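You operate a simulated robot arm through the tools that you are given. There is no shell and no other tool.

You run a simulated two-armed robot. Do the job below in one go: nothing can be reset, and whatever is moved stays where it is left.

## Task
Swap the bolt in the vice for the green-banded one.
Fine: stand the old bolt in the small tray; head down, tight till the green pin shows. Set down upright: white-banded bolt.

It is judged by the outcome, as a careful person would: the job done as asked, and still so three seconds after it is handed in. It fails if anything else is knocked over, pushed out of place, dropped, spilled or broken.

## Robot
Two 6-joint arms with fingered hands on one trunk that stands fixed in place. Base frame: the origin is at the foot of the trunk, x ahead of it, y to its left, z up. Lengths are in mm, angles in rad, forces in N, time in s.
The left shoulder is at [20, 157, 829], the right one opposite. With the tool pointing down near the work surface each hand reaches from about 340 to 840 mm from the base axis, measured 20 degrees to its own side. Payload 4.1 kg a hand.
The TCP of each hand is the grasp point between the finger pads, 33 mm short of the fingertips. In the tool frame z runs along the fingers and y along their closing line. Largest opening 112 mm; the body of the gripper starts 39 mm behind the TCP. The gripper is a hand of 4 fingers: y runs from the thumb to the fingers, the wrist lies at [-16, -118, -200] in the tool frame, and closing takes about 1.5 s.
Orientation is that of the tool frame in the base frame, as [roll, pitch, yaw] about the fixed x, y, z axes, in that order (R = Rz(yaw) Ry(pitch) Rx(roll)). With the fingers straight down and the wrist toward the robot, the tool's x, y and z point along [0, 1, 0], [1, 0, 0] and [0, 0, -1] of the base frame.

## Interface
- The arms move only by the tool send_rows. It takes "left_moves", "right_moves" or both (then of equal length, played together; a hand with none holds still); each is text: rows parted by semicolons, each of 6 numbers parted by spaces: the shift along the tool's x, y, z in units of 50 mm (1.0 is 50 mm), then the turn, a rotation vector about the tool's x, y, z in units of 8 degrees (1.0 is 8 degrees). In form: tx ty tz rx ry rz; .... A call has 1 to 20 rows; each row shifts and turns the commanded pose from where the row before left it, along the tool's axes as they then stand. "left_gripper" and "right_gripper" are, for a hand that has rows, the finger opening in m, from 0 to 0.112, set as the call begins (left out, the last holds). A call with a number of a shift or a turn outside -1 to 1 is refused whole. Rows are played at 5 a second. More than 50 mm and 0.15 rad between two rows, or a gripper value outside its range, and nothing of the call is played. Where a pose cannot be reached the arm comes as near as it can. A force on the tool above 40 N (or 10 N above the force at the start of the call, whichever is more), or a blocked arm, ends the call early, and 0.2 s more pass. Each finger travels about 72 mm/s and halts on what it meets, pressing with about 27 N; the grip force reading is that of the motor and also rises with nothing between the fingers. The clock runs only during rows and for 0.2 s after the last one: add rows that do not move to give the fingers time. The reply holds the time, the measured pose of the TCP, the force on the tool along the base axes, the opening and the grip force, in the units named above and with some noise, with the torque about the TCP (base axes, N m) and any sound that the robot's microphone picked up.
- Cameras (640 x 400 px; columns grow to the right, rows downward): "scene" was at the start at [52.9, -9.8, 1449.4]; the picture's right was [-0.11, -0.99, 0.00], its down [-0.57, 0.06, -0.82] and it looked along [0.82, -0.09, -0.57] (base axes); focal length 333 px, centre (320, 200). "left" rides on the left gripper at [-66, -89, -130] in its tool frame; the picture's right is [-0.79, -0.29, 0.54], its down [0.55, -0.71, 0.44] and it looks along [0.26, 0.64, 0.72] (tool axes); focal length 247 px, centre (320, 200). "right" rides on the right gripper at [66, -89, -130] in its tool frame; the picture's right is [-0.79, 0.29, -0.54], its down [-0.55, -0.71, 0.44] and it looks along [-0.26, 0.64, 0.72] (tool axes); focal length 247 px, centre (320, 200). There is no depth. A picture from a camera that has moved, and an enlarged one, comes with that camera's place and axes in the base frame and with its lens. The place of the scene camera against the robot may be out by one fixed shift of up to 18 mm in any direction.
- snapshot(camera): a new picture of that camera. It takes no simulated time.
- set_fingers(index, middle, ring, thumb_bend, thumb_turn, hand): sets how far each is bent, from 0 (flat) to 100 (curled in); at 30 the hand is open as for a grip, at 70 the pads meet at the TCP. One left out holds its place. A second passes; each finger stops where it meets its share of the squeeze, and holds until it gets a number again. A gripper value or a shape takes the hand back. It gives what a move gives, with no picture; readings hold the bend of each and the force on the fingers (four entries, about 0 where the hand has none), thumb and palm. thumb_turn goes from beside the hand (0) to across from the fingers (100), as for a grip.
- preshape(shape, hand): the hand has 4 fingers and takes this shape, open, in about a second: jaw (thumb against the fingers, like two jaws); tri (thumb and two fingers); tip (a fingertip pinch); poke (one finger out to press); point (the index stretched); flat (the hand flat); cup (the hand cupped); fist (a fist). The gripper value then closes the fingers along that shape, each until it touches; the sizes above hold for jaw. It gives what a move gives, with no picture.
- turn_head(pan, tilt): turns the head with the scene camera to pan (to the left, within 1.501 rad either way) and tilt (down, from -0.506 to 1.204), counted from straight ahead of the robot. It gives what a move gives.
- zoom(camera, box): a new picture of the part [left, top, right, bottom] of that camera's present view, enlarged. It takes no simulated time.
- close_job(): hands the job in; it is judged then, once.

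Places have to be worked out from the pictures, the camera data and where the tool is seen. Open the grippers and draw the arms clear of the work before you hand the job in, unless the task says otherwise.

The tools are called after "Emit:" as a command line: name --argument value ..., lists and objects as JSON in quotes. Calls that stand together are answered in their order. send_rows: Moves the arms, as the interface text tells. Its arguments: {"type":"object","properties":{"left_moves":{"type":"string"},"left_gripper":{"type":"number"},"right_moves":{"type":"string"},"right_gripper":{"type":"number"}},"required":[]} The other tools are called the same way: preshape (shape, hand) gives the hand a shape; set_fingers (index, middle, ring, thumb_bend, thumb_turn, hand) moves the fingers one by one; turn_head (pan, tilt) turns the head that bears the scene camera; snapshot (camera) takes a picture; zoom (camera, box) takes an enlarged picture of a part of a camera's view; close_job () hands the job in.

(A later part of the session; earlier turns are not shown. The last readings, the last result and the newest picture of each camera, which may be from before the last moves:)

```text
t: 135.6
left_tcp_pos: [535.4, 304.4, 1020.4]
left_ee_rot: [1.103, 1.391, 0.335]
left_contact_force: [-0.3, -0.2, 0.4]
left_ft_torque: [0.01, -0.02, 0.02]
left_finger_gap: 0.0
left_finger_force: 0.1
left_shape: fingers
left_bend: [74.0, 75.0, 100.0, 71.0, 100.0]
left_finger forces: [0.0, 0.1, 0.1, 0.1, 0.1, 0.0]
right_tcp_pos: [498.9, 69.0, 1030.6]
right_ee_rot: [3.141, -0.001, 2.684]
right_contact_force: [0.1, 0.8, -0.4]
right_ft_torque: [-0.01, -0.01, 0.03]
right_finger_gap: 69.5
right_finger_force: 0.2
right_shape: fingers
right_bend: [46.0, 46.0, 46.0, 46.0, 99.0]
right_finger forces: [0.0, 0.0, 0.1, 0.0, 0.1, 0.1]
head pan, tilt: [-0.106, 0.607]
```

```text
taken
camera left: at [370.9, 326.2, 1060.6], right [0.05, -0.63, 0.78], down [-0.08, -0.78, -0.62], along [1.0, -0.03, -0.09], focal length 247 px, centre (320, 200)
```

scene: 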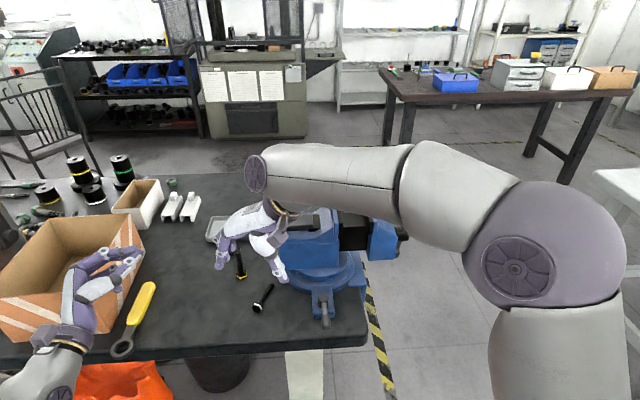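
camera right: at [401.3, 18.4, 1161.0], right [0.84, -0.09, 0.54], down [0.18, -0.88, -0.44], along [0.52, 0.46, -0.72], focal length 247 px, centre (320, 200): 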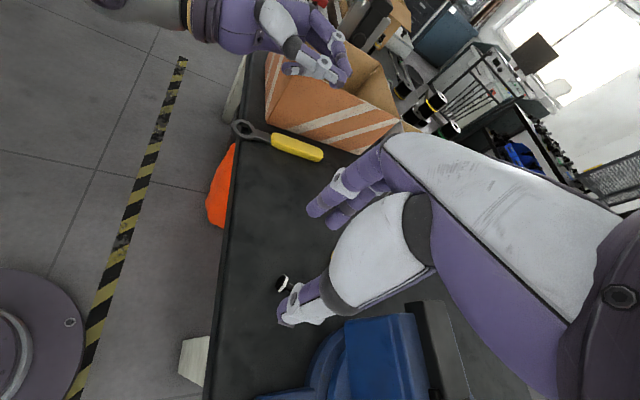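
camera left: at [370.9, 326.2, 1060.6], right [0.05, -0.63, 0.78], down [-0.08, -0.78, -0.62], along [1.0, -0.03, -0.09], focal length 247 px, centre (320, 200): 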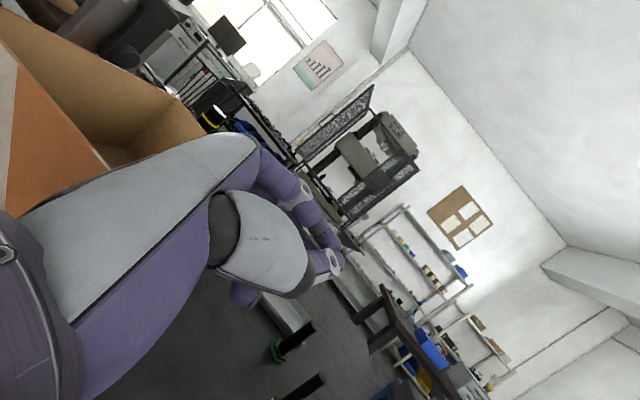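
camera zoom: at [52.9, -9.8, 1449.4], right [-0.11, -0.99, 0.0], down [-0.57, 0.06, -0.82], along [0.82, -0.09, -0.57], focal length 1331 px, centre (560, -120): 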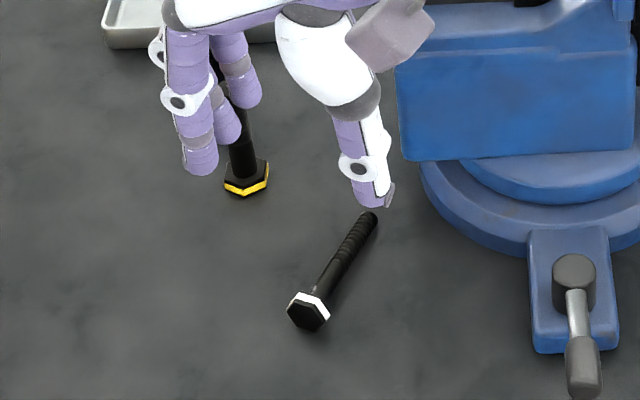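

One row was slightly too long; I resend in smaller rows.

Emit:
send_rows --right_moves "-0.604 0.298 0 0 0 0; -0.604 0.298 0 0 0 0; -0.604 0.298 0 0 0 0; 0 0 0.9 0 0 0; 0 0 0.9 0 0 0; 0 0 0.9 0 0 0; 0 0 0 0 0 0"

Emit:
snapshot --camera "right"

Emit:
zoom --camera "scene" --box '[200, 230, 320, 330]'

```text
t: 137.2
left_tcp_pos: [535.3, 304.0, 1020.3]
left_ee_rot: [1.098, 1.391, 0.33]
left_contact_force: [0.3, 1.2, -0.7]
left_ft_torque: [0.04, 0.0, -0.03]
left_finger_gap: 0.0
left_finger_force: 0.0
left_shape: fingers
left_bend: [74.0, 75.0, 100.0, 71.0, 100.0]
left_finger forces: [0.1, 0.1, 0.1, 0.0, 0.0, 0.0]
right_tcp_pos: [597.6, 70.2, 897.5]
right_ee_rot: [3.141, 0.0, 2.681]
right_contact_force: [0.5, 0.9, 0.3]
right_ft_torque: [-0.02, -0.02, 0.02]
right_finger_gap: 69.2
right_finger_force: 0.1
right_shape: fingers
right_bend: [46.0, 46.0, 46.0, 46.0, 99.0]
right_finger forces: [0.1, 0.0, 0.1, 0.0, 0.1, 0.0]
head pan, tilt: [-0.106, 0.607]
```

```text
taken
camera right: at [501.2, 18.2, 1028.0], right [0.84, -0.09, 0.54], down [0.18, -0.88, -0.44], along [0.52, 0.46, -0.72], focal length 247 px, centre (320, 200)
```

right: 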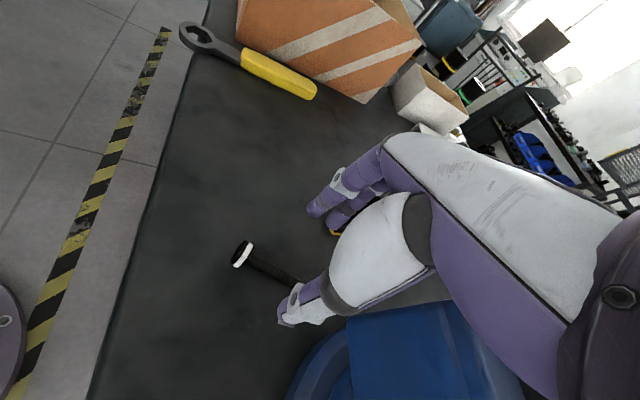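

```text
4.00 times, centred on (260, 280) of scene
camera zoom: at [52.8, -9.8, 1449.4], right [-0.11, -0.99, 0.0], down [-0.57, 0.06, -0.82], along [0.82, -0.09, -0.57], focal length 1331 px, centre (560, -120)
```

zoom: 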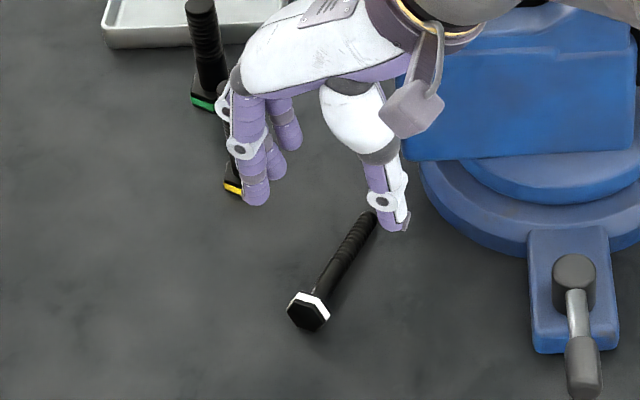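

Positions agree. I lower to z≈845 and re-check before closing.

Emit:
send_rows --right_moves "0 0 0.5 0 0 0; 0 0 0.5 0 0 0; 0 0 0 0 0 0"

Emit:
snapshot --camera "right"

Emit:
zoom --camera "scene" --box '[200, 230, 320, 330]'

```text
t: 138.0
left_tcp_pos: [534.8, 303.1, 1020.0]
left_ee_rot: [1.102, 1.391, 0.334]
left_contact_force: [-0.1, -0.4, -0.7]
left_ft_torque: [-0.01, -0.03, 0.0]
left_finger_gap: 0.0
left_finger_force: 0.1
left_shape: fingers
left_bend: [74.0, 75.0, 100.0, 71.0, 100.0]
left_finger forces: [0.0, 0.0, 0.0, 0.0, 0.0, 0.1]
right_tcp_pos: [598.7, 68.0, 845.7]
right_ee_rot: [-3.141, 0.0, 2.682]
right_contact_force: [0.2, 0.1, -0.8]
right_ft_torque: [0.03, 0.0, -0.02]
right_finger_gap: 69.2
right_finger_force: 0.0
right_shape: fingers
right_bend: [46.0, 46.0, 46.0, 46.0, 99.0]
right_finger forces: [0.1, 0.1, 0.1, 0.0, 0.1, 0.0]
head pan, tilt: [-0.106, 0.607]
```

```text
taken
camera right: at [501.3, 17.5, 977.6], right [0.84, -0.09, 0.54], down [0.18, -0.88, -0.44], along [0.52, 0.46, -0.72], focal length 247 px, centre (320, 200)
```

right: 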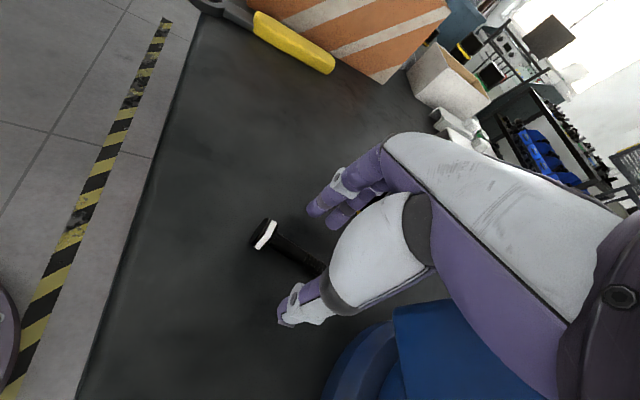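

```text
4.00 times, centred on (260, 280) of scene
camera zoom: at [52.8, -9.8, 1449.4], right [-0.11, -0.99, 0.0], down [-0.57, 0.06, -0.82], along [0.82, -0.09, -0.57], focal length 1331 px, centre (560, -120)
```

zoom: 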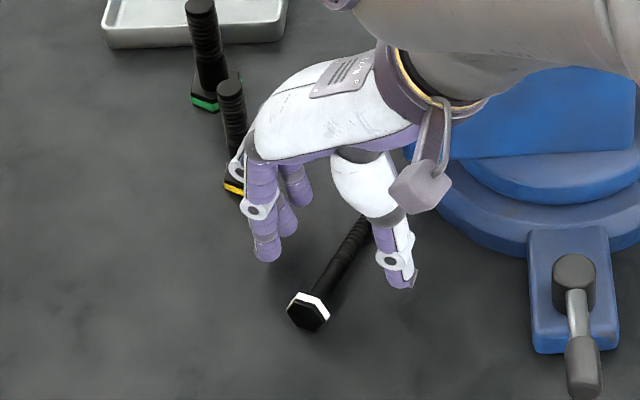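

The bolt runs between thumb and fingers. I close to 62, lower till the tips are almost on the table, then grip.

Emit:
set_fingers --hand "right" --index 62 --middle 62 --ring 62 --thumb_bend 62

Emit:
send_rows --right_moves "0 0 0.08 0 0 0; 0 0 0.06 0 0 0; 0 0 0 0 0 0"

Emit:
zoom --camera "scene" --box '[200, 230, 320, 330]'

Emit:
snapshot --camera "right"

```text
t: 139.0
left_tcp_pos: [535.0, 304.0, 1020.5]
left_ee_rot: [1.097, 1.391, 0.329]
left_contact_force: [-0.7, 0.7, 0.5]
left_ft_torque: [0.01, 0.03, 0.01]
left_finger_gap: 0.1
left_finger_force: 0.1
left_shape: fingers
left_bend: [74.0, 75.0, 100.0, 71.0, 100.0]
left_finger forces: [0.0, 0.0, 0.0, 0.1, 0.1, 0.1]
right_tcp_pos: [599.0, 69.2, 846.1]
right_ee_rot: [3.14, 0.0, 2.684]
right_contact_force: [0.4, -1.0, -0.5]
right_ft_torque: [0.05, 0.0, 0.02]
right_finger_gap: 24.8
right_finger_force: 0.1
right_shape: fingers
right_bend: [62.0, 62.0, 62.0, 62.0, 100.0]
right_finger forces: [0.0, 0.0, 0.0, 0.0, 0.0, 0.0]
head pan, tilt: [-0.106, 0.607]
```

```text
t: 139.8
left_tcp_pos: [535.9, 303.6, 1020.2]
left_ee_rot: [1.094, 1.391, 0.325]
left_contact_force: [0.7, 0.5, -0.2]
left_ft_torque: [-0.01, -0.02, 0.05]
left_finger_gap: 0.1
left_finger_force: 0.0
left_shape: fingers
left_bend: [74.0, 75.0, 100.0, 71.0, 100.0]
left_finger forces: [0.0, 0.0, 0.0, 0.1, 0.0, 0.1]
right_tcp_pos: [598.8, 67.0, 837.3]
right_ee_rot: [-3.142, 0.0, 2.682]
right_contact_force: [-0.7, -0.5, 0.0]
right_ft_torque: [-0.03, 0.0, 0.01]
right_finger_gap: 24.8
right_finger_force: 0.0
right_shape: fingers
right_bend: [62.0, 62.0, 62.0, 62.0, 100.0]
right_finger forces: [0.0, 0.0, 0.1, 0.0, 0.1, 0.0]
head pan, tilt: [-0.106, 0.607]
```

```text
4.00 times, centred on (260, 280) of scene
camera zoom: at [52.9, -9.8, 1449.4], right [-0.11, -0.99, 0.0], down [-0.57, 0.06, -0.82], along [0.82, -0.09, -0.57], focal length 1331 px, centre (560, -120)
```

zoom: 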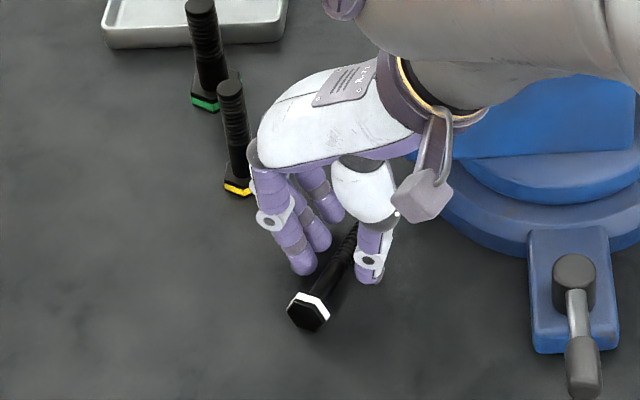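

```text
taken
camera right: at [502.1, 17.0, 970.3], right [0.84, -0.1, 0.54], down [0.18, -0.88, -0.44], along [0.52, 0.46, -0.72], focal length 247 px, centre (320, 200)
```

right: 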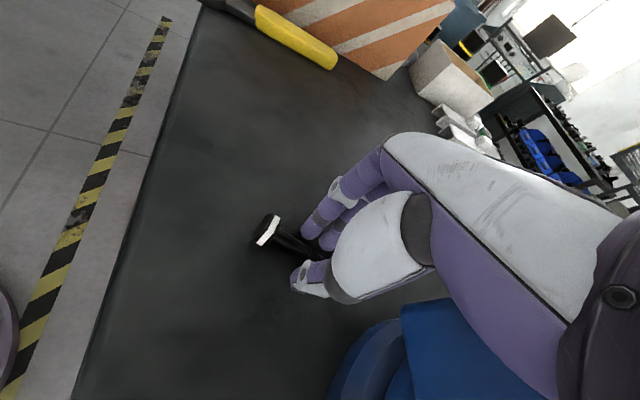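

The shank is closely framed. I close all four on it.

Emit:
set_fingers --hand "right" --index 76 --middle 76 --ring 76 --thumb_bend 76

Emit:
zoom --camera "scene" --box '[200, 230, 320, 330]'

Emit:
snapshot --camera "right"

```text
t: 140.8
left_tcp_pos: [535.2, 302.6, 1020.8]
left_ee_rot: [1.104, 1.389, 0.337]
left_contact_force: [-0.1, -0.1, 0.8]
left_ft_torque: [-0.01, 0.01, -0.01]
left_finger_gap: 0.0
left_finger_force: 0.1
left_shape: fingers
left_bend: [74.0, 75.0, 100.0, 71.0, 100.0]
left_finger forces: [0.0, 0.0, 0.0, 0.0, 0.0, 0.0]
right_tcp_pos: [599.6, 67.4, 839.2]
right_ee_rot: [3.141, 0.0, 2.682]
right_contact_force: [0.6, -0.6, 0.2]
right_ft_torque: [-0.04, -0.02, -0.01]
right_finger_gap: 5.9
right_finger_force: 11.5
right_shape: fingers
right_bend: [74.0, 74.0, 76.0, 68.0, 100.0]
right_finger forces: [6.1, 5.5, 0.0, 0.1, 12.2, 0.1]
head pan, tilt: [-0.106, 0.607]
```

```text
4.00 times, centred on (260, 280) of scene
camera zoom: at [52.9, -9.8, 1449.4], right [-0.11, -0.99, 0.0], down [-0.57, 0.06, -0.82], along [0.82, -0.09, -0.57], focal length 1331 px, centre (560, -120)
```

zoom: 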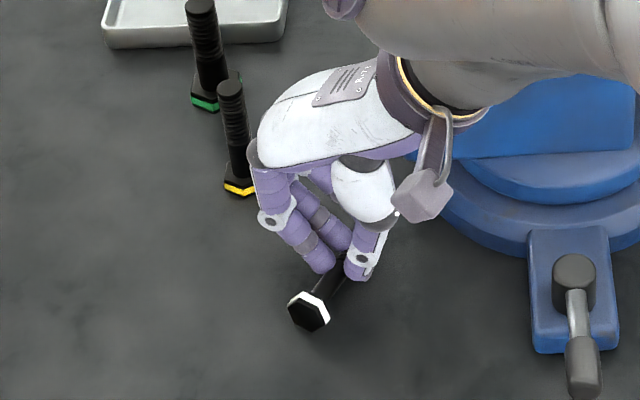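

```text
taken
camera right: at [502.1, 17.0, 970.4], right [0.84, -0.1, 0.54], down [0.18, -0.88, -0.44], along [0.52, 0.46, -0.72], focal length 247 px, centre (320, 200)
```

right: 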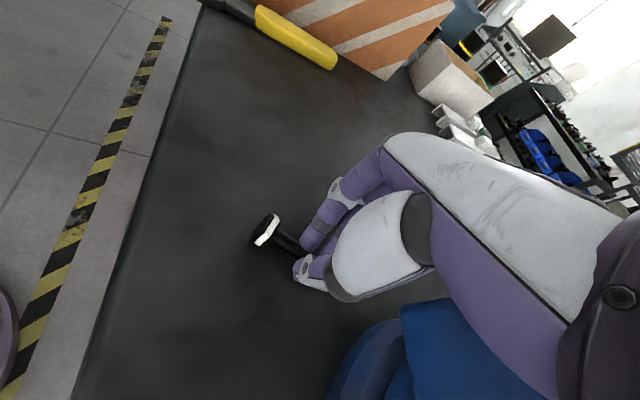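

Grip is balanced (6, 5.5, 12 N). Before re-laying it, I test whether the right hand itself can swing the head down (turning to point forward): lift first, then rotate part way.

Emit:
send_rows --right_moves "0 0 -0.2 0 0 0; 0 0 -0.5 0 0 0; 0 0 -0.8 0 0 0; 0 0 -0.8 0 0 0; 0 0 -0.8 0 0 0; 0 0 0 0 -0.9 0; 0 0 0 0 -0.9 0; 0 0 0 0 -0.9 0; 0 0 0 0 -0.9 0; 0 0 0 0 0 0"

Emit:
snapshot --camera "scene"

Emit:
snapshot --camera "right"

```text
t: 143.0
left_tcp_pos: [534.3, 303.7, 1019.8]
left_ee_rot: [1.101, 1.391, 0.333]
left_contact_force: [0.1, 0.4, 0.7]
left_ft_torque: [-0.02, -0.02, 0.0]
left_finger_gap: 0.0
left_finger_force: 0.0
left_shape: fingers
left_bend: [74.0, 75.0, 100.0, 71.0, 100.0]
left_finger forces: [0.0, 0.1, 0.0, 0.1, 0.1, 0.0]
right_tcp_pos: [600.3, 67.7, 994.2]
right_ee_rot: [-3.141, 0.484, 2.678]
right_contact_force: [-0.2, 0.0, -0.6]
right_ft_torque: [0.02, -0.02, 0.0]
right_finger_gap: 0.0
right_finger_force: 0.1
right_shape: fingers
right_bend: [75.0, 75.0, 76.0, 72.0, 100.0]
right_finger forces: [0.1, 0.0, 0.0, 0.0, 0.1, 0.0]
head pan, tilt: [-0.106, 0.607]
```

```text
taken
```

scene: 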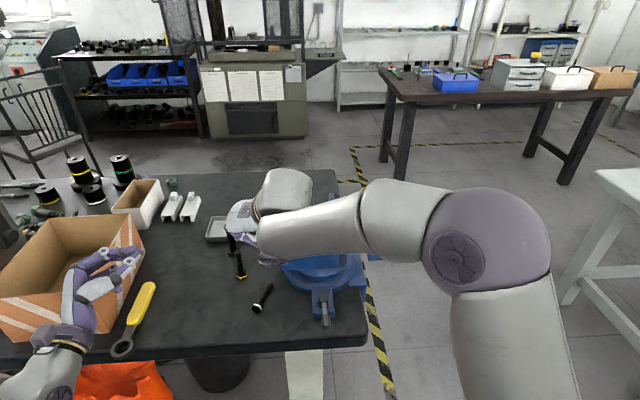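

```text
taken
camera right: at [456.1, 41.0, 1079.3], right [0.53, 0.05, 0.84], down [0.3, -0.94, -0.13], along [0.79, 0.32, -0.52], focal length 247 px, centre (320, 200)
```

right: 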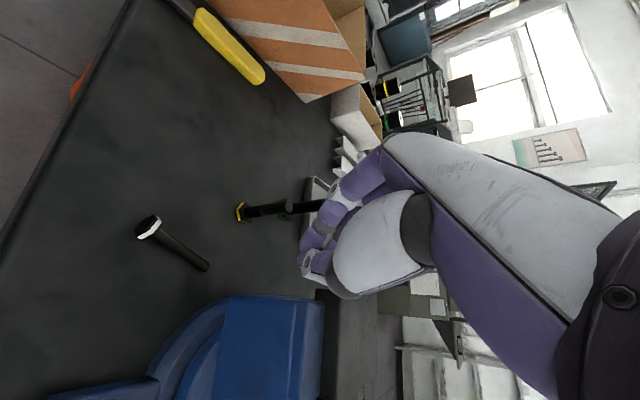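

The bolt slipped out at lift-off (it still lies where it was), but the test rotation is reachable so far. I continue the rotation to see whether the right hand can get fully level this way.

Emit:
send_rows --right_moves "0 0 0 0 -0.9 0; 0 0 0 0 -0.9 0; 0 0 0 0 -0.9 0; 0 0 0 0 -0.9 0; 0 0 0 0 -0.9 0; 0 0 0 0 -0.9 0; 0 0 0 0 -0.9 0; 0 0 0 0 -0.9 0; 0 0 0 0 0 0"

Emit:
snapshot --camera "scene"

```text
t: 145.0
left_tcp_pos: [535.3, 303.9, 1021.0]
left_ee_rot: [1.1, 1.39, 0.332]
left_contact_force: [0.6, -0.5, -0.2]
left_ft_torque: [-0.05, 0.01, -0.04]
left_finger_gap: 0.0
left_finger_force: 0.1
left_shape: fingers
left_bend: [74.0, 75.0, 100.0, 71.0, 100.0]
left_finger forces: [0.1, 0.0, 0.0, 0.0, 0.1, 0.0]
right_tcp_pos: [604.0, 64.9, 995.0]
right_ee_rot: [-3.078, 1.459, 2.734]
right_contact_force: [0.2, 0.3, 0.2]
right_ft_torque: [-0.01, 0.03, -0.01]
right_finger_gap: 0.0
right_finger_force: 0.2
right_shape: fingers
right_bend: [75.0, 75.0, 76.0, 72.0, 100.0]
right_finger forces: [0.0, 0.0, 0.0, 0.0, 0.0, 0.1]
right hand out of reach, approached as far as the arm can: row 1
head pan, tilt: [-0.106, 0.607]
```

```text
taken
```

scene: 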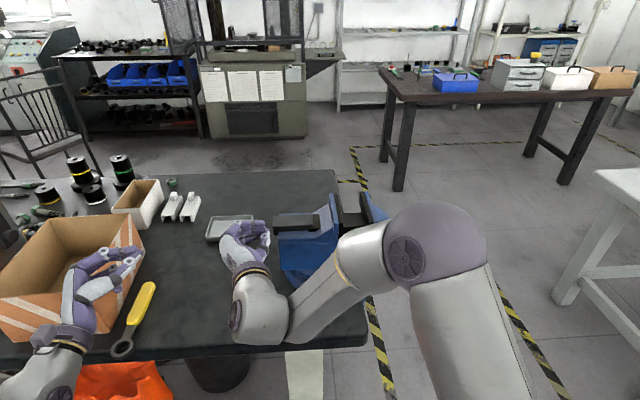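

The right hand can get level this way (pitch ≈84°), so it can stand the bolt up by itself. I rotate back to vertical and reopen for a deeper regrip.

Emit:
set_fingers --hand "right" --index 46 --middle 46 --ring 100 --thumb_bend 46

Emit:
send_rows --right_moves "0 0 0 0 0.95 0; 0 0 0 0 0.95 0; 0 0 0 0 0.95 0; 0 0 0 0 0.95 0; 0 0 0 0 0.95 0; 0 0 0 0 0.95 0; 0 0 0 0 0.95 0; 0 0 0 0 0.95 0; 0 0 0 0 0.95 0; 0 0 0 0 0.95 0; 0 0 0 0 0.95 0; 0 0 0 0 0 0"

Emit:
snapshot --camera "right"

Emit:
zoom --camera "scene" --box '[200, 230, 320, 330]'

```text
t: 146.0
left_tcp_pos: [535.0, 303.7, 1020.4]
left_ee_rot: [1.1, 1.391, 0.332]
left_contact_force: [0.4, 0.3, 0.5]
left_ft_torque: [0.01, 0.03, -0.01]
left_finger_gap: 0.0
left_finger_force: 0.1
left_shape: fingers
left_bend: [74.0, 75.0, 100.0, 71.0, 100.0]
left_finger forces: [0.0, 0.1, 0.0, 0.0, 0.0, 0.0]
right_tcp_pos: [603.1, 65.4, 993.9]
right_ee_rot: [-3.092, 1.455, 2.722]
right_contact_force: [-0.6, -0.4, -0.9]
right_ft_torque: [-0.03, -0.02, 0.02]
right_finger_gap: 68.1
right_finger_force: 0.0
right_shape: fingers
right_bend: [46.0, 46.0, 100.0, 46.0, 100.0]
right_finger forces: [0.0, 0.0, 0.1, 0.0, 0.0, 0.1]
head pan, tilt: [-0.106, 0.607]
```

```text
t: 148.6
left_tcp_pos: [534.9, 303.5, 1020.6]
left_ee_rot: [1.102, 1.389, 0.334]
left_contact_force: [1.2, -0.7, 0.0]
left_ft_torque: [0.04, 0.0, 0.01]
left_finger_gap: 0.0
left_finger_force: 0.1
left_shape: fingers
left_bend: [74.0, 75.0, 100.0, 71.0, 100.0]
left_finger forces: [0.1, 0.0, 0.1, 0.0, 0.1, 0.0]
right_tcp_pos: [604.4, 66.3, 993.7]
right_ee_rot: [-3.134, -0.002, 2.673]
right_contact_force: [-0.3, 0.6, -0.1]
right_ft_torque: [-0.02, 0.02, 0.01]
right_finger_gap: 68.2
right_finger_force: 0.1
right_shape: fingers
right_bend: [46.0, 46.0, 100.0, 46.0, 100.0]
right_finger forces: [0.1, 0.0, 0.0, 0.1, 0.0, 0.0]
head pan, tilt: [-0.106, 0.607]
```

```text
taken
camera right: at [506.7, 16.1, 1126.0], right [0.84, -0.1, 0.53], down [0.17, -0.89, -0.43], along [0.52, 0.45, -0.73], focal length 247 px, centre (320, 200)
```

right: 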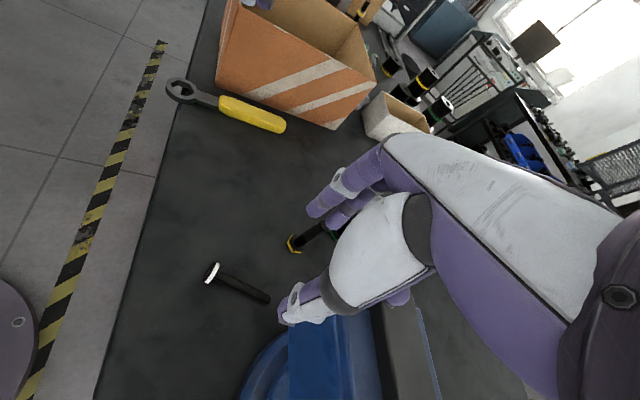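

```text
4.00 times, centred on (260, 280) of scene
camera zoom: at [52.8, -9.8, 1449.4], right [-0.11, -0.99, 0.0], down [-0.57, 0.06, -0.82], along [0.82, -0.09, -0.57], focal length 1331 px, centre (560, -120)
```

zoom: 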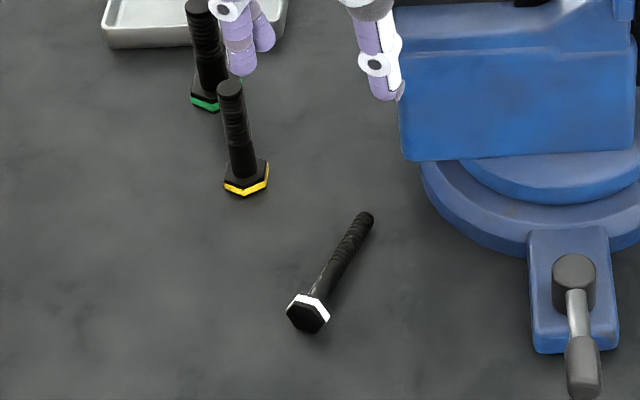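

Bolt axis re-measured: head bottom (561, 88), direction 156°. I align, go down to z≈846, and close to 63.

Emit:
send_rows --right_moves "0.234 0.034 0 0 0 -0.33; 0 0 0.95 0 0 0; 0 0 0.95 0 0 0; 0 0 0.8 0 0 0; 0 0 0.25 0 0 0; 0 0 0 0 0 0"

Emit:
set_fingers --hand "right" --index 63 --middle 63 --ring 100 --thumb_bend 63

Emit:
zoom --camera "scene" --box '[200, 230, 320, 330]'

Emit:
zoom --camera "right" --box '[220, 180, 380, 320]'

```text
t: 150.0
left_tcp_pos: [534.2, 303.5, 1020.2]
left_ee_rot: [1.097, 1.39, 0.328]
left_contact_force: [0.5, -0.5, -0.3]
left_ft_torque: [0.01, 0.01, 0.02]
left_finger_gap: 0.0
left_finger_force: 0.1
left_shape: fingers
left_bend: [74.0, 75.0, 100.0, 71.0, 100.0]
left_finger forces: [0.0, 0.0, 0.0, 0.1, 0.0, 0.0]
right_tcp_pos: [594.6, 72.1, 843.8]
right_ee_rot: [-3.135, -0.001, 2.718]
right_contact_force: [-0.1, 0.8, 0.0]
right_ft_torque: [-0.03, -0.01, -0.03]
right_finger_gap: 68.3
right_finger_force: 0.1
right_shape: fingers
right_bend: [46.0, 46.0, 100.0, 46.0, 100.0]
right_finger forces: [0.1, 0.0, 0.0, 0.0, 0.0, 0.0]
head pan, tilt: [-0.106, 0.607]
```

```text
t: 151.0
left_tcp_pos: [535.3, 304.4, 1020.5]
left_ee_rot: [1.098, 1.391, 0.33]
left_contact_force: [0.2, 0.0, 0.1]
left_ft_torque: [0.0, 0.01, 0.01]
left_finger_gap: 0.2
left_finger_force: 0.0
left_shape: fingers
left_bend: [74.0, 75.0, 100.0, 71.0, 100.0]
left_finger forces: [0.0, 0.1, 0.0, 0.0, 0.0, 0.1]
right_tcp_pos: [594.7, 70.9, 845.5]
right_ee_rot: [-3.134, -0.001, 2.718]
right_contact_force: [0.4, -0.2, 0.1]
right_ft_torque: [0.0, 0.03, 0.03]
right_finger_gap: 22.1
right_finger_force: 0.0
right_shape: fingers
right_bend: [63.0, 63.0, 100.0, 63.0, 100.0]
right_finger forces: [0.0, 0.0, 0.0, 0.0, 0.1, 0.1]
head pan, tilt: [-0.106, 0.607]
```

```text
4.00 times, centred on (260, 280) of scene
camera zoom: at [52.9, -9.8, 1449.4], right [-0.11, -0.99, 0.0], down [-0.57, 0.06, -0.82], along [0.82, -0.09, -0.57], focal length 1331 px, centre (560, -120)
```

zoom: 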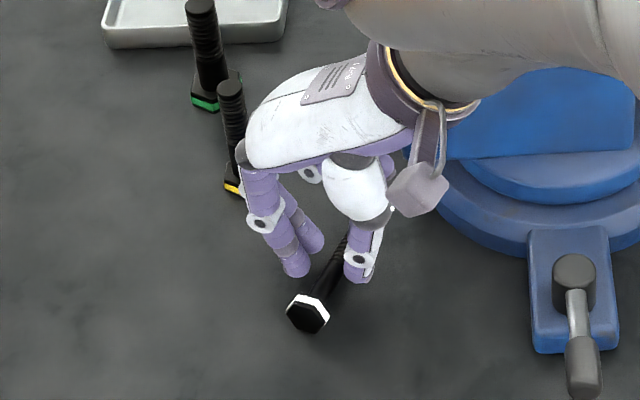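

```text
2.86 times, centred on (300, 250) of right
camera zoom: at [499.5, 19.0, 977.3], right [0.84, -0.06, 0.54], down [0.21, -0.88, -0.43], along [0.5, 0.48, -0.73], focal length 706 px, centre (377, 57)
```

zoom: 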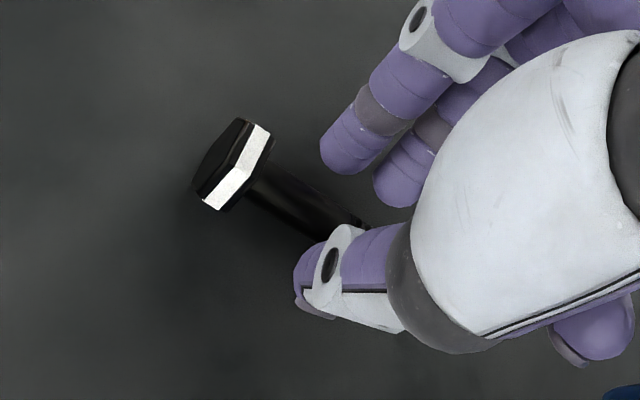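

Framed well; I shift 4 mm to centre and lower to light table contact.

Emit:
send_rows --right_moves "0 -0.08 0.08 0 0 0; 0 0 0.08 0 0 0; 0 0 0 0 0 0"

Emit:
send_rows --right_moves "0 0 0.04 0 0 0; 0 0 0 0 0 0"

Emit:
send_rows --right_moves "0 0 0.03 0 0 0; 0 0 0 0 0 0"

```text
t: 151.8
left_tcp_pos: [535.5, 304.3, 1019.9]
left_ee_rot: [1.103, 1.389, 0.335]
left_contact_force: [-0.4, 0.2, 0.7]
left_ft_torque: [-0.01, -0.01, 0.01]
left_finger_gap: 0.0
left_finger_force: 0.0
left_shape: fingers
left_bend: [74.0, 75.0, 100.0, 71.0, 100.0]
left_finger forces: [0.0, 0.0, 0.1, 0.0, 0.0, 0.0]
right_tcp_pos: [592.3, 69.1, 838.7]
right_ee_rot: [-3.135, -0.002, 2.716]
right_contact_force: [0.3, 0.4, 0.3]
right_ft_torque: [0.0, 0.02, 0.02]
right_finger_gap: 21.8
right_finger_force: 0.1
right_shape: fingers
right_bend: [63.0, 63.0, 100.0, 63.0, 100.0]
right_finger forces: [0.0, 0.1, 0.0, 0.0, 0.1, 0.0]
head pan, tilt: [-0.106, 0.607]
```

```text
t: 152.4
left_tcp_pos: [533.8, 303.8, 1020.4]
left_ee_rot: [1.098, 1.391, 0.332]
left_contact_force: [0.4, -0.3, -1.2]
left_ft_torque: [-0.01, 0.02, 0.0]
left_finger_gap: 0.0
left_finger_force: 0.1
left_shape: fingers
left_bend: [74.0, 75.0, 100.0, 71.0, 100.0]
left_finger forces: [0.0, 0.0, 0.0, 0.0, 0.0, 0.1]
right_tcp_pos: [591.9, 68.9, 837.3]
right_ee_rot: [-3.134, -0.003, 2.717]
right_contact_force: [0.2, 0.7, -0.2]
right_ft_torque: [-0.01, -0.02, 0.0]
right_finger_gap: 22.1
right_finger_force: 0.1
right_shape: fingers
right_bend: [63.0, 63.0, 100.0, 63.0, 100.0]
right_finger forces: [0.0, 0.0, 0.1, 0.0, 0.0, 0.0]
head pan, tilt: [-0.106, 0.607]
```

```text
t: 153.0
left_tcp_pos: [534.8, 304.8, 1020.6]
left_ee_rot: [1.108, 1.391, 0.341]
left_contact_force: [0.0, -0.9, -0.8]
left_ft_torque: [0.01, -0.01, 0.0]
left_finger_gap: 0.1
left_finger_force: 0.0
left_shape: fingers
left_bend: [74.0, 75.0, 100.0, 71.0, 100.0]
left_finger forces: [0.0, 0.0, 0.0, 0.0, 0.0, 0.0]
right_tcp_pos: [591.5, 67.3, 836.2]
right_ee_rot: [-3.136, -0.001, 2.718]
right_contact_force: [-1.4, 2.0, 6.7]
right_ft_torque: [0.16, -0.03, 0.03]
right_finger_gap: 21.9
right_finger_force: 3.3
right_shape: fingers
right_bend: [63.0, 63.0, 100.0, 63.0, 100.0]
right_finger forces: [1.6, 5.0, 0.1, 0.0, 0.1, 0.1]
head pan, tilt: [-0.106, 0.607]
```

Table contact at 836. I close to 65, lower a touch more, then fully close.

Emit:
set_fingers --hand "right" --index 66 --middle 66 --thumb_bend 65

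Emit:
send_rows --right_moves "0 0 0.04 0 0 0; 0 0 0 0 0 0"

Emit:
set_fingers --hand "right" --index 76 --middle 76 --thumb_bend 76

Emit:
zoom --camera "scene" --box '[200, 230, 320, 330]'

Emit:
zoom --camera "right" --box '[220, 180, 380, 320]'

```text
t: 154.0
left_tcp_pos: [534.9, 304.2, 1020.8]
left_ee_rot: [1.11, 1.39, 0.343]
left_contact_force: [-0.3, -0.3, -0.1]
left_ft_torque: [0.02, 0.01, -0.01]
left_finger_gap: 0.1
left_finger_force: 0.1
left_shape: fingers
left_bend: [74.0, 75.0, 100.0, 71.0, 100.0]
left_finger forces: [0.1, 0.0, 0.0, 0.0, 0.0, 0.0]
right_tcp_pos: [591.7, 67.7, 835.6]
right_ee_rot: [-3.133, 0.0, 2.717]
right_contact_force: [0.8, 0.8, 4.8]
right_ft_torque: [0.02, -0.1, 0.01]
right_finger_gap: 15.2
right_finger_force: 2.8
right_shape: fingers
right_bend: [66.0, 66.0, 100.0, 65.0, 100.0]
right_finger forces: [0.8, 3.1, 0.0, 0.1, 1.3, 0.1]
head pan, tilt: [-0.106, 0.607]
```

```text
t: 154.6
left_tcp_pos: [535.3, 304.0, 1021.1]
left_ee_rot: [1.101, 1.39, 0.333]
left_contact_force: [-0.2, -0.5, -0.5]
left_ft_torque: [0.04, 0.0, -0.01]
left_finger_gap: 0.0
left_finger_force: 0.0
left_shape: fingers
left_bend: [74.0, 75.0, 100.0, 71.0, 100.0]
left_finger forces: [0.0, 0.0, 0.1, 0.0, 0.0, 0.1]
right_tcp_pos: [593.6, 68.0, 835.6]
right_ee_rot: [-3.14, 0.002, 2.715]
right_contact_force: [0.0, 0.6, 19.3]
right_ft_torque: [-0.12, 0.11, 0.0]
right_finger_gap: 15.2
right_finger_force: 10.1
right_shape: fingers
right_bend: [66.0, 66.0, 100.0, 65.0, 100.0]
right_finger forces: [2.6, 4.5, 0.0, 0.0, 12.9, 0.0]
head pan, tilt: [-0.106, 0.607]
```

```text
t: 155.6
left_tcp_pos: [535.1, 303.8, 1021.1]
left_ee_rot: [1.101, 1.389, 0.333]
left_contact_force: [-0.5, -0.3, 0.2]
left_ft_torque: [0.02, 0.01, 0.02]
left_finger_gap: 0.0
left_finger_force: 0.0
left_shape: fingers
left_bend: [74.0, 75.0, 100.0, 71.0, 100.0]
left_finger forces: [0.1, 0.0, 0.0, 0.1, 0.0, 0.0]
right_tcp_pos: [591.9, 68.4, 834.3]
right_ee_rot: [-3.137, -0.002, 2.717]
right_contact_force: [2.5, -0.2, 26.4]
right_ft_torque: [-0.52, 0.21, 0.05]
right_finger_gap: 9.3
right_finger_force: 32.5
right_shape: fingers
right_bend: [74.0, 73.0, 100.0, 68.0, 100.0]
right_finger forces: [9.2, 8.9, 0.0, 0.1, 46.2, 0.1]
head pan, tilt: [-0.106, 0.607]
```

```text
4.00 times, centred on (260, 280) of scene
camera zoom: at [52.3, -9.8, 1449.4], right [-0.11, -0.99, 0.0], down [-0.57, 0.06, -0.82], along [0.82, -0.09, -0.57], focal length 1331 px, centre (560, -120)
```

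zoom: 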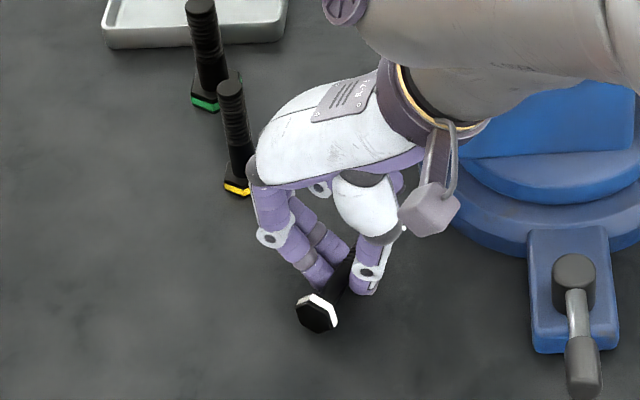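

```text
2.86 times, centred on (300, 250) of right
camera zoom: at [496.3, 14.2, 966.5], right [0.84, -0.06, 0.54], down [0.21, -0.88, -0.43], along [0.5, 0.48, -0.72], focal length 706 px, centre (377, 57)
```

zoom: 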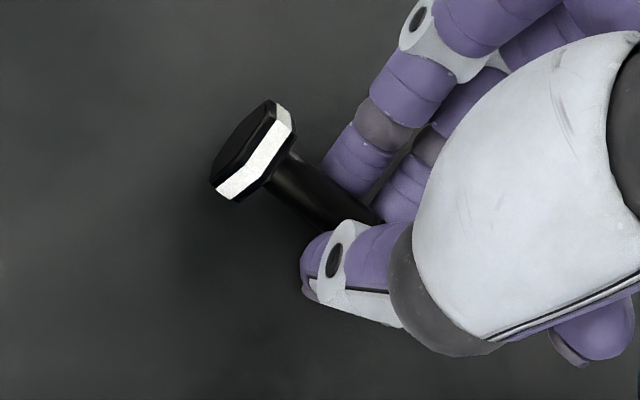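

Firmer grip now. I lift slowly and check.

Emit:
send_rows --right_moves "0 0 -0.06 0 0 0; 0 0 -0.1 0 0 0; 0 0 -0.2 0 0 0; 0 0 -0.3 0 0 0; 0 0 0 0 0 0"

Emit:
zoom --camera "scene" --box '[200, 220, 320, 320]'

Emit:
zoom --camera "right" --box '[220, 180, 380, 320]'

```text
t: 156.8
left_tcp_pos: [534.8, 303.8, 1021.1]
left_ee_rot: [1.106, 1.39, 0.336]
left_contact_force: [0.0, -0.4, 0.2]
left_ft_torque: [-0.02, 0.0, 0.01]
left_finger_gap: 0.1
left_finger_force: 0.1
left_shape: fingers
left_bend: [74.0, 75.0, 100.0, 71.0, 100.0]
left_finger forces: [0.1, 0.0, 0.0, 0.1, 0.1, 0.0]
right_tcp_pos: [589.6, 66.6, 866.1]
right_ee_rot: [-3.133, -0.002, 2.718]
right_contact_force: [0.5, -0.3, -1.2]
right_ft_torque: [-0.02, 0.0, 0.05]
right_finger_gap: 9.3
right_finger_force: 15.4
right_shape: fingers
right_bend: [74.0, 74.0, 100.0, 67.0, 100.0]
right_finger forces: [8.5, 6.4, 0.1, 0.0, 15.2, 0.0]
head pan, tilt: [-0.106, 0.607]
```

```text
4.00 times, centred on (260, 270) of scene
camera zoom: at [52.9, -9.8, 1449.4], right [-0.11, -0.99, 0.0], down [-0.57, 0.06, -0.82], along [0.82, -0.09, -0.57], focal length 1331 px, centre (560, -80)
```

zoom: 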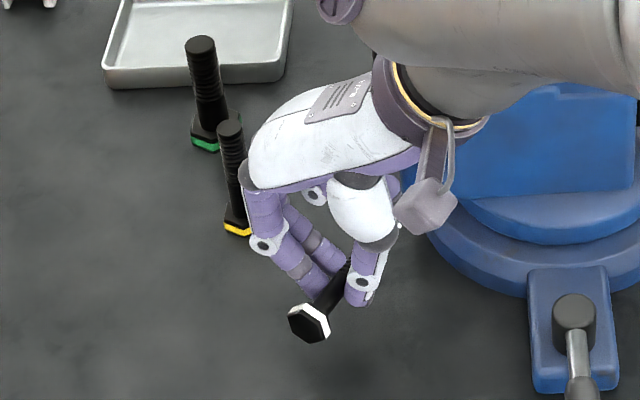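

```text
2.86 times, centred on (300, 250) of right
camera zoom: at [495.4, 14.4, 996.9], right [0.84, -0.06, 0.53], down [0.21, -0.88, -0.43], along [0.5, 0.48, -0.73], focal length 706 px, centre (377, 57)
```

zoom: 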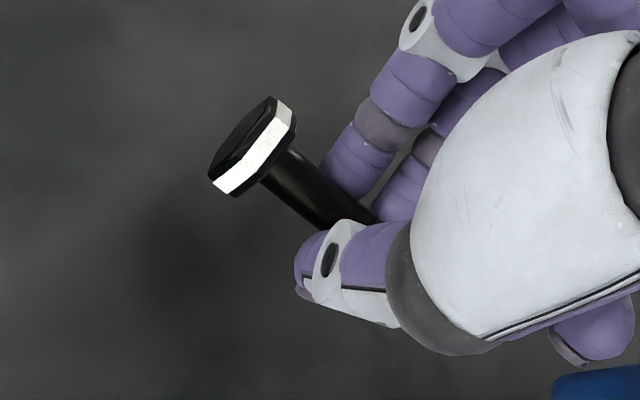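

Held well (8.5, 6.4, 15 N). I raise to z≈990 and swing the hand level so that the head goes down.

Emit:
send_rows --right_moves "0 0 -0.6 0 0 0; 0 0 -0.9 0 0 0; 0 0 -0.9 0 0 0; 0 0 0 0 -0.9375 0; 0 0 0 0 -0.9375 0; 0 0 0 0 -0.9375 0; 0 0 0 0 -0.9375 0; 0 0 0 0 -0.9375 0; 0 0 0 0 -0.9375 0; 0 0 0 0 -0.9375 0; 0 0 0 0 -0.9375 0; 0 0 0 0 -0.9375 0; 0 0 0 0 -0.9375 0; 0 0 0 0 -0.9375 0; 0 0 0 0 -0.9375 0; 0 0 0 0 0 0"

Emit:
snapshot --camera "scene"

Emit:
snapshot --camera "right"

Emit:
snapshot --camera "left"

```text
t: 160.2
left_tcp_pos: [536.8, 303.5, 1020.9]
left_ee_rot: [1.099, 1.389, 0.332]
left_contact_force: [-0.3, 0.7, -0.4]
left_ft_torque: [-0.01, -0.03, 0.0]
left_finger_gap: 0.0
left_finger_force: 0.1
left_shape: fingers
left_bend: [74.0, 75.0, 100.0, 71.0, 100.0]
left_finger forces: [0.0, 0.0, 0.1, 0.0, 0.0, 0.0]
right_tcp_pos: [597.9, 64.0, 989.4]
right_ee_rot: [-2.867, 1.504, 2.979]
right_contact_force: [-0.2, 0.6, -1.6]
right_ft_torque: [0.03, 0.03, 0.02]
right_finger_gap: 8.9
right_finger_force: 14.3
right_shape: fingers
right_bend: [74.0, 74.0, 100.0, 67.0, 100.0]
right_finger forces: [8.2, 5.8, 0.1, 0.0, 14.4, 0.1]
right hand out of reach, approached as far as the arm can: row 7, 8
head pan, tilt: [-0.106, 0.607]
```

```text
taken
```

scene: 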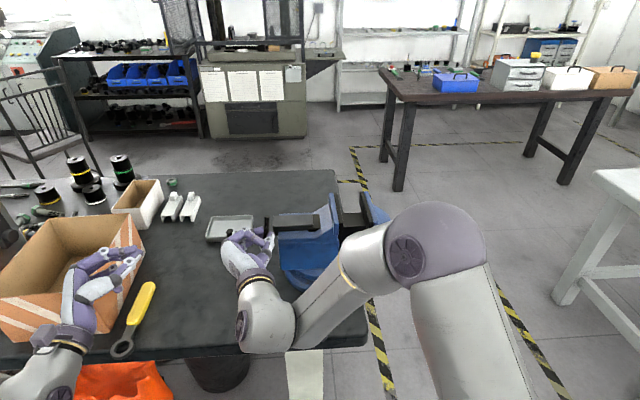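

```text
taken
camera right: at [439.2, 39.0, 934.9], right [-0.31, 0.48, 0.82], down [0.13, -0.83, 0.54], along [0.94, 0.27, 0.2], focal length 247 px, centre (320, 200)
```

right: 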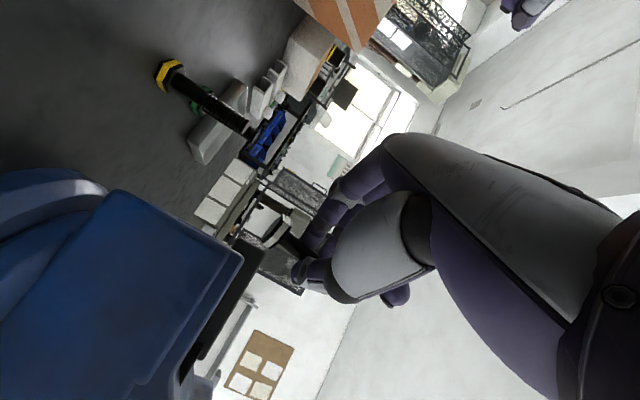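

```text
taken
camera left: at [370.9, 326.2, 1060.6], right [0.05, -0.63, 0.78], down [-0.08, -0.78, -0.62], along [1.0, -0.03, -0.09], focal length 247 px, centre (320, 200)
```

left: 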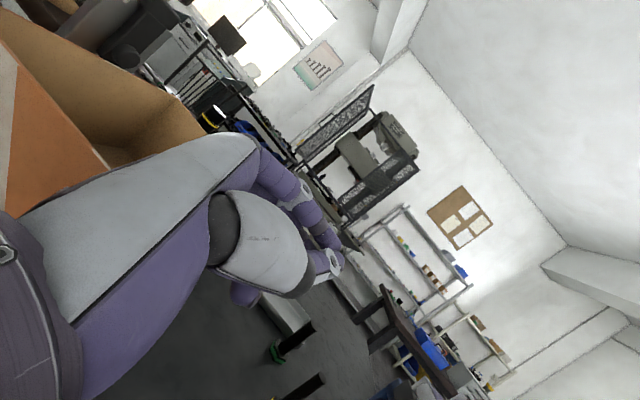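

I zoom on the bolt in the right hand.

Emit:
zoom --camera "scene" --box '[200, 190, 300, 270]'

Emit:
zoom --camera "right" --box '[220, 180, 360, 300]'

Emit:
zoom --camera "left" --box '[260, 260, 480, 400]'

```text
5.00 times, centred on (250, 230) of scene
camera zoom: at [52.9, -9.8, 1449.4], right [-0.11, -0.99, 0.0], down [-0.57, 0.06, -0.82], along [0.82, -0.09, -0.57], focal length 1664 px, centre (670, 50)
```

zoom: 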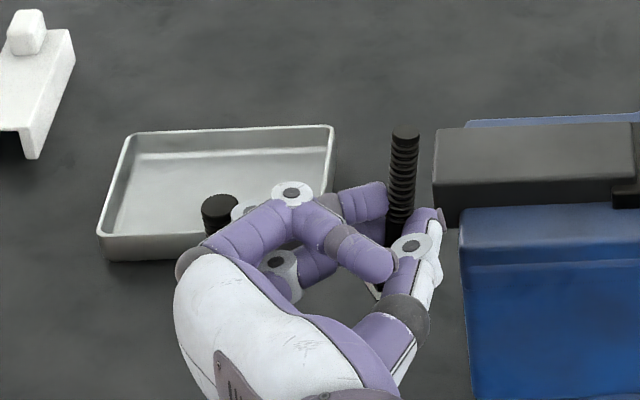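

```text
3.33 times, centred on (290, 240) of right
camera zoom: at [439.2, 39.0, 934.9], right [-0.31, 0.48, 0.82], down [0.13, -0.83, 0.54], along [0.94, 0.27, 0.2], focal length 823 px, centre (420, 67)
```

zoom: 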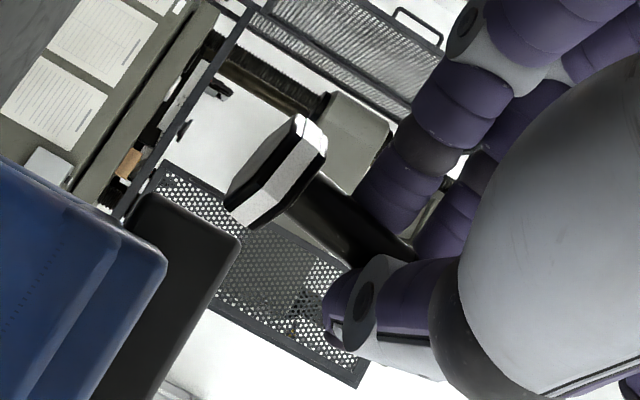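

```text
2.86 times, centred on (370, 330) of left
camera zoom: at [370.9, 326.2, 1060.6], right [0.05, -0.63, 0.78], down [-0.08, -0.78, -0.62], along [1.0, -0.03, -0.09], focal length 706 px, centre (177, -171)
```

zoom: 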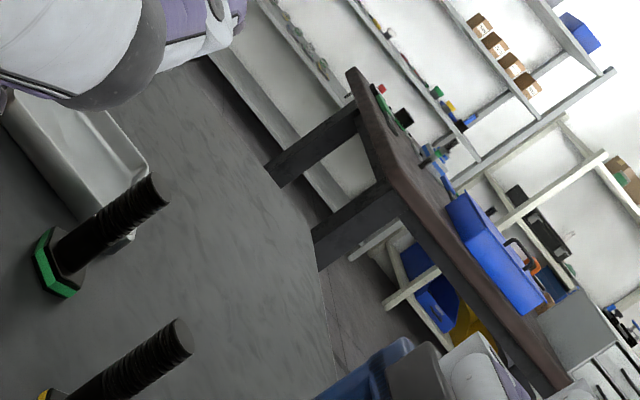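

The bolt stands head-down in the right hand, top leaning ~9° to −y. I rotate −9° about base x to straighten it.

Emit:
send_rows --right_moves "0 0 0 0.037 -0.238 -0.51; 0 0 0 0.037 -0.238 -0.51; 0 0 0 0 0 0"

Emit:
zoom --camera "scene" --box '[200, 190, 300, 270]'

Emit:
zoom --camera "right" --box '[220, 180, 360, 300]'

```text
t: 161.0
left_tcp_pos: [534.3, 303.6, 1021.3]
left_ee_rot: [1.112, 1.392, 0.346]
left_contact_force: [0.1, -0.2, 0.2]
left_ft_torque: [0.04, 0.02, 0.03]
left_finger_gap: 0.0
left_finger_force: 0.0
left_shape: fingers
left_bend: [74.0, 75.0, 100.0, 71.0, 100.0]
left_finger forces: [0.0, 0.1, 0.1, 0.1, 0.1, 0.0]
right_tcp_pos: [597.1, 64.4, 990.0]
right_ee_rot: [-1.566, 1.411, -2.009]
right_contact_force: [0.3, -0.8, -1.0]
right_ft_torque: [0.03, 0.0, 0.01]
right_finger_gap: 8.8
right_finger_force: 13.9
right_shape: fingers
right_bend: [74.0, 74.0, 100.0, 67.0, 100.0]
right_finger forces: [8.3, 5.8, 0.1, 0.0, 14.3, 0.0]
head pan, tilt: [-0.106, 0.607]
```

```text
5.00 times, centred on (250, 230) of scene
camera zoom: at [52.9, -9.8, 1449.4], right [-0.11, -0.99, 0.0], down [-0.57, 0.06, -0.82], along [0.82, -0.09, -0.57], focal length 1664 px, centre (670, 50)
```

zoom: 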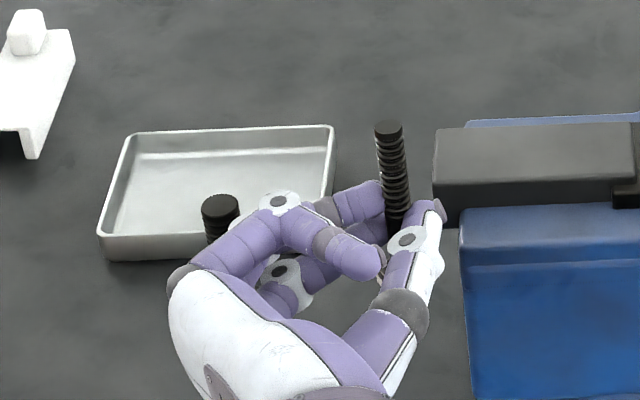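

```text
3.33 times, centred on (290, 240) of right
camera zoom: at [439.8, 30.5, 939.5], right [-0.31, 0.6, 0.74], down [0.13, -0.74, 0.66], along [0.94, 0.3, 0.15], focal length 823 px, centre (420, 67)
```

zoom: 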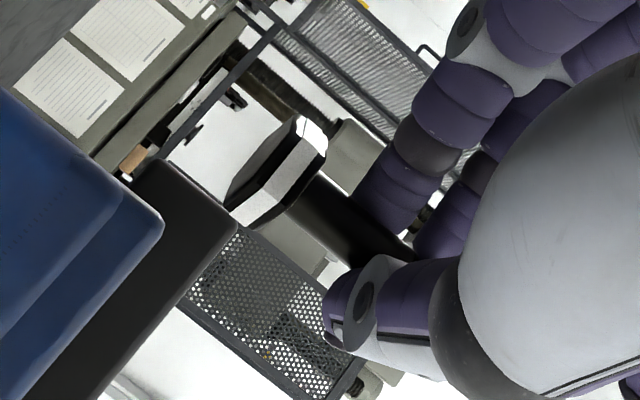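

The bolt is vertical within a few degrees in the right hand. I'll hand it over to the left hand from above (fingers parallel to the bolt – the robust grip). First I turn the left hand: yaw back to pointing −y.

Emit:
send_rows --left_moves "0 0 0 0.943 -0.153 -0.077; 0 0 0 0.943 -0.153 -0.077; 0 0 0 0.943 -0.153 -0.077; 0 0 0 0.943 -0.153 -0.077; 0 0 0 0.943 -0.153 -0.077; 0 0 0 0.943 -0.153 -0.077; 0 0 0 0 0 0"

Emit:
preshape --hand "left" --shape "jaw"

```text
t: 162.6
left_tcp_pos: [535.6, 301.9, 1019.7]
left_ee_rot: [1.11, 1.391, -0.462]
left_contact_force: [1.2, -0.7, -1.7]
left_ft_torque: [-0.02, 0.0, 0.0]
left_finger_gap: 0.0
left_finger_force: 0.0
left_shape: fingers
left_bend: [74.0, 75.0, 100.0, 71.0, 100.0]
left_finger forces: [0.1, 0.1, 0.0, 0.0, 0.0, 0.0]
right_tcp_pos: [598.6, 64.1, 990.2]
right_ee_rot: [-1.556, 1.412, -2.0]
right_contact_force: [0.2, 0.2, -0.3]
right_ft_torque: [0.02, 0.01, -0.03]
right_finger_gap: 9.0
right_finger_force: 14.1
right_shape: fingers
right_bend: [74.0, 74.0, 100.0, 67.0, 100.0]
right_finger forces: [8.3, 5.8, 0.1, 0.0, 14.3, 0.0]
head pan, tilt: [-0.106, 0.607]
```

```text
t: 163.5
left_tcp_pos: [534.5, 301.2, 1020.2]
left_ee_rot: [1.1, 1.391, -0.471]
left_contact_force: [-0.8, 0.3, 0.0]
left_ft_torque: [-0.01, 0.03, 0.0]
left_finger_gap: 111.5
left_finger_force: 0.1
left_shape: jaw
left_bend: [30.0, 30.0, 30.0, 30.0, 98.0]
left_finger forces: [0.1, 0.1, 0.0, 0.0, 0.0, 0.0]
right_tcp_pos: [597.8, 65.6, 988.7]
right_ee_rot: [-1.569, 1.413, -2.014]
right_contact_force: [-0.4, 0.1, -0.9]
right_ft_torque: [0.01, 0.01, 0.0]
right_finger_gap: 8.8
right_finger_force: 14.1
right_shape: fingers
right_bend: [74.0, 74.0, 100.0, 67.0, 100.0]
right_finger forces: [8.4, 5.8, 0.0, 0.0, 14.4, 0.1]
head pan, tilt: [-0.106, 0.607]
```

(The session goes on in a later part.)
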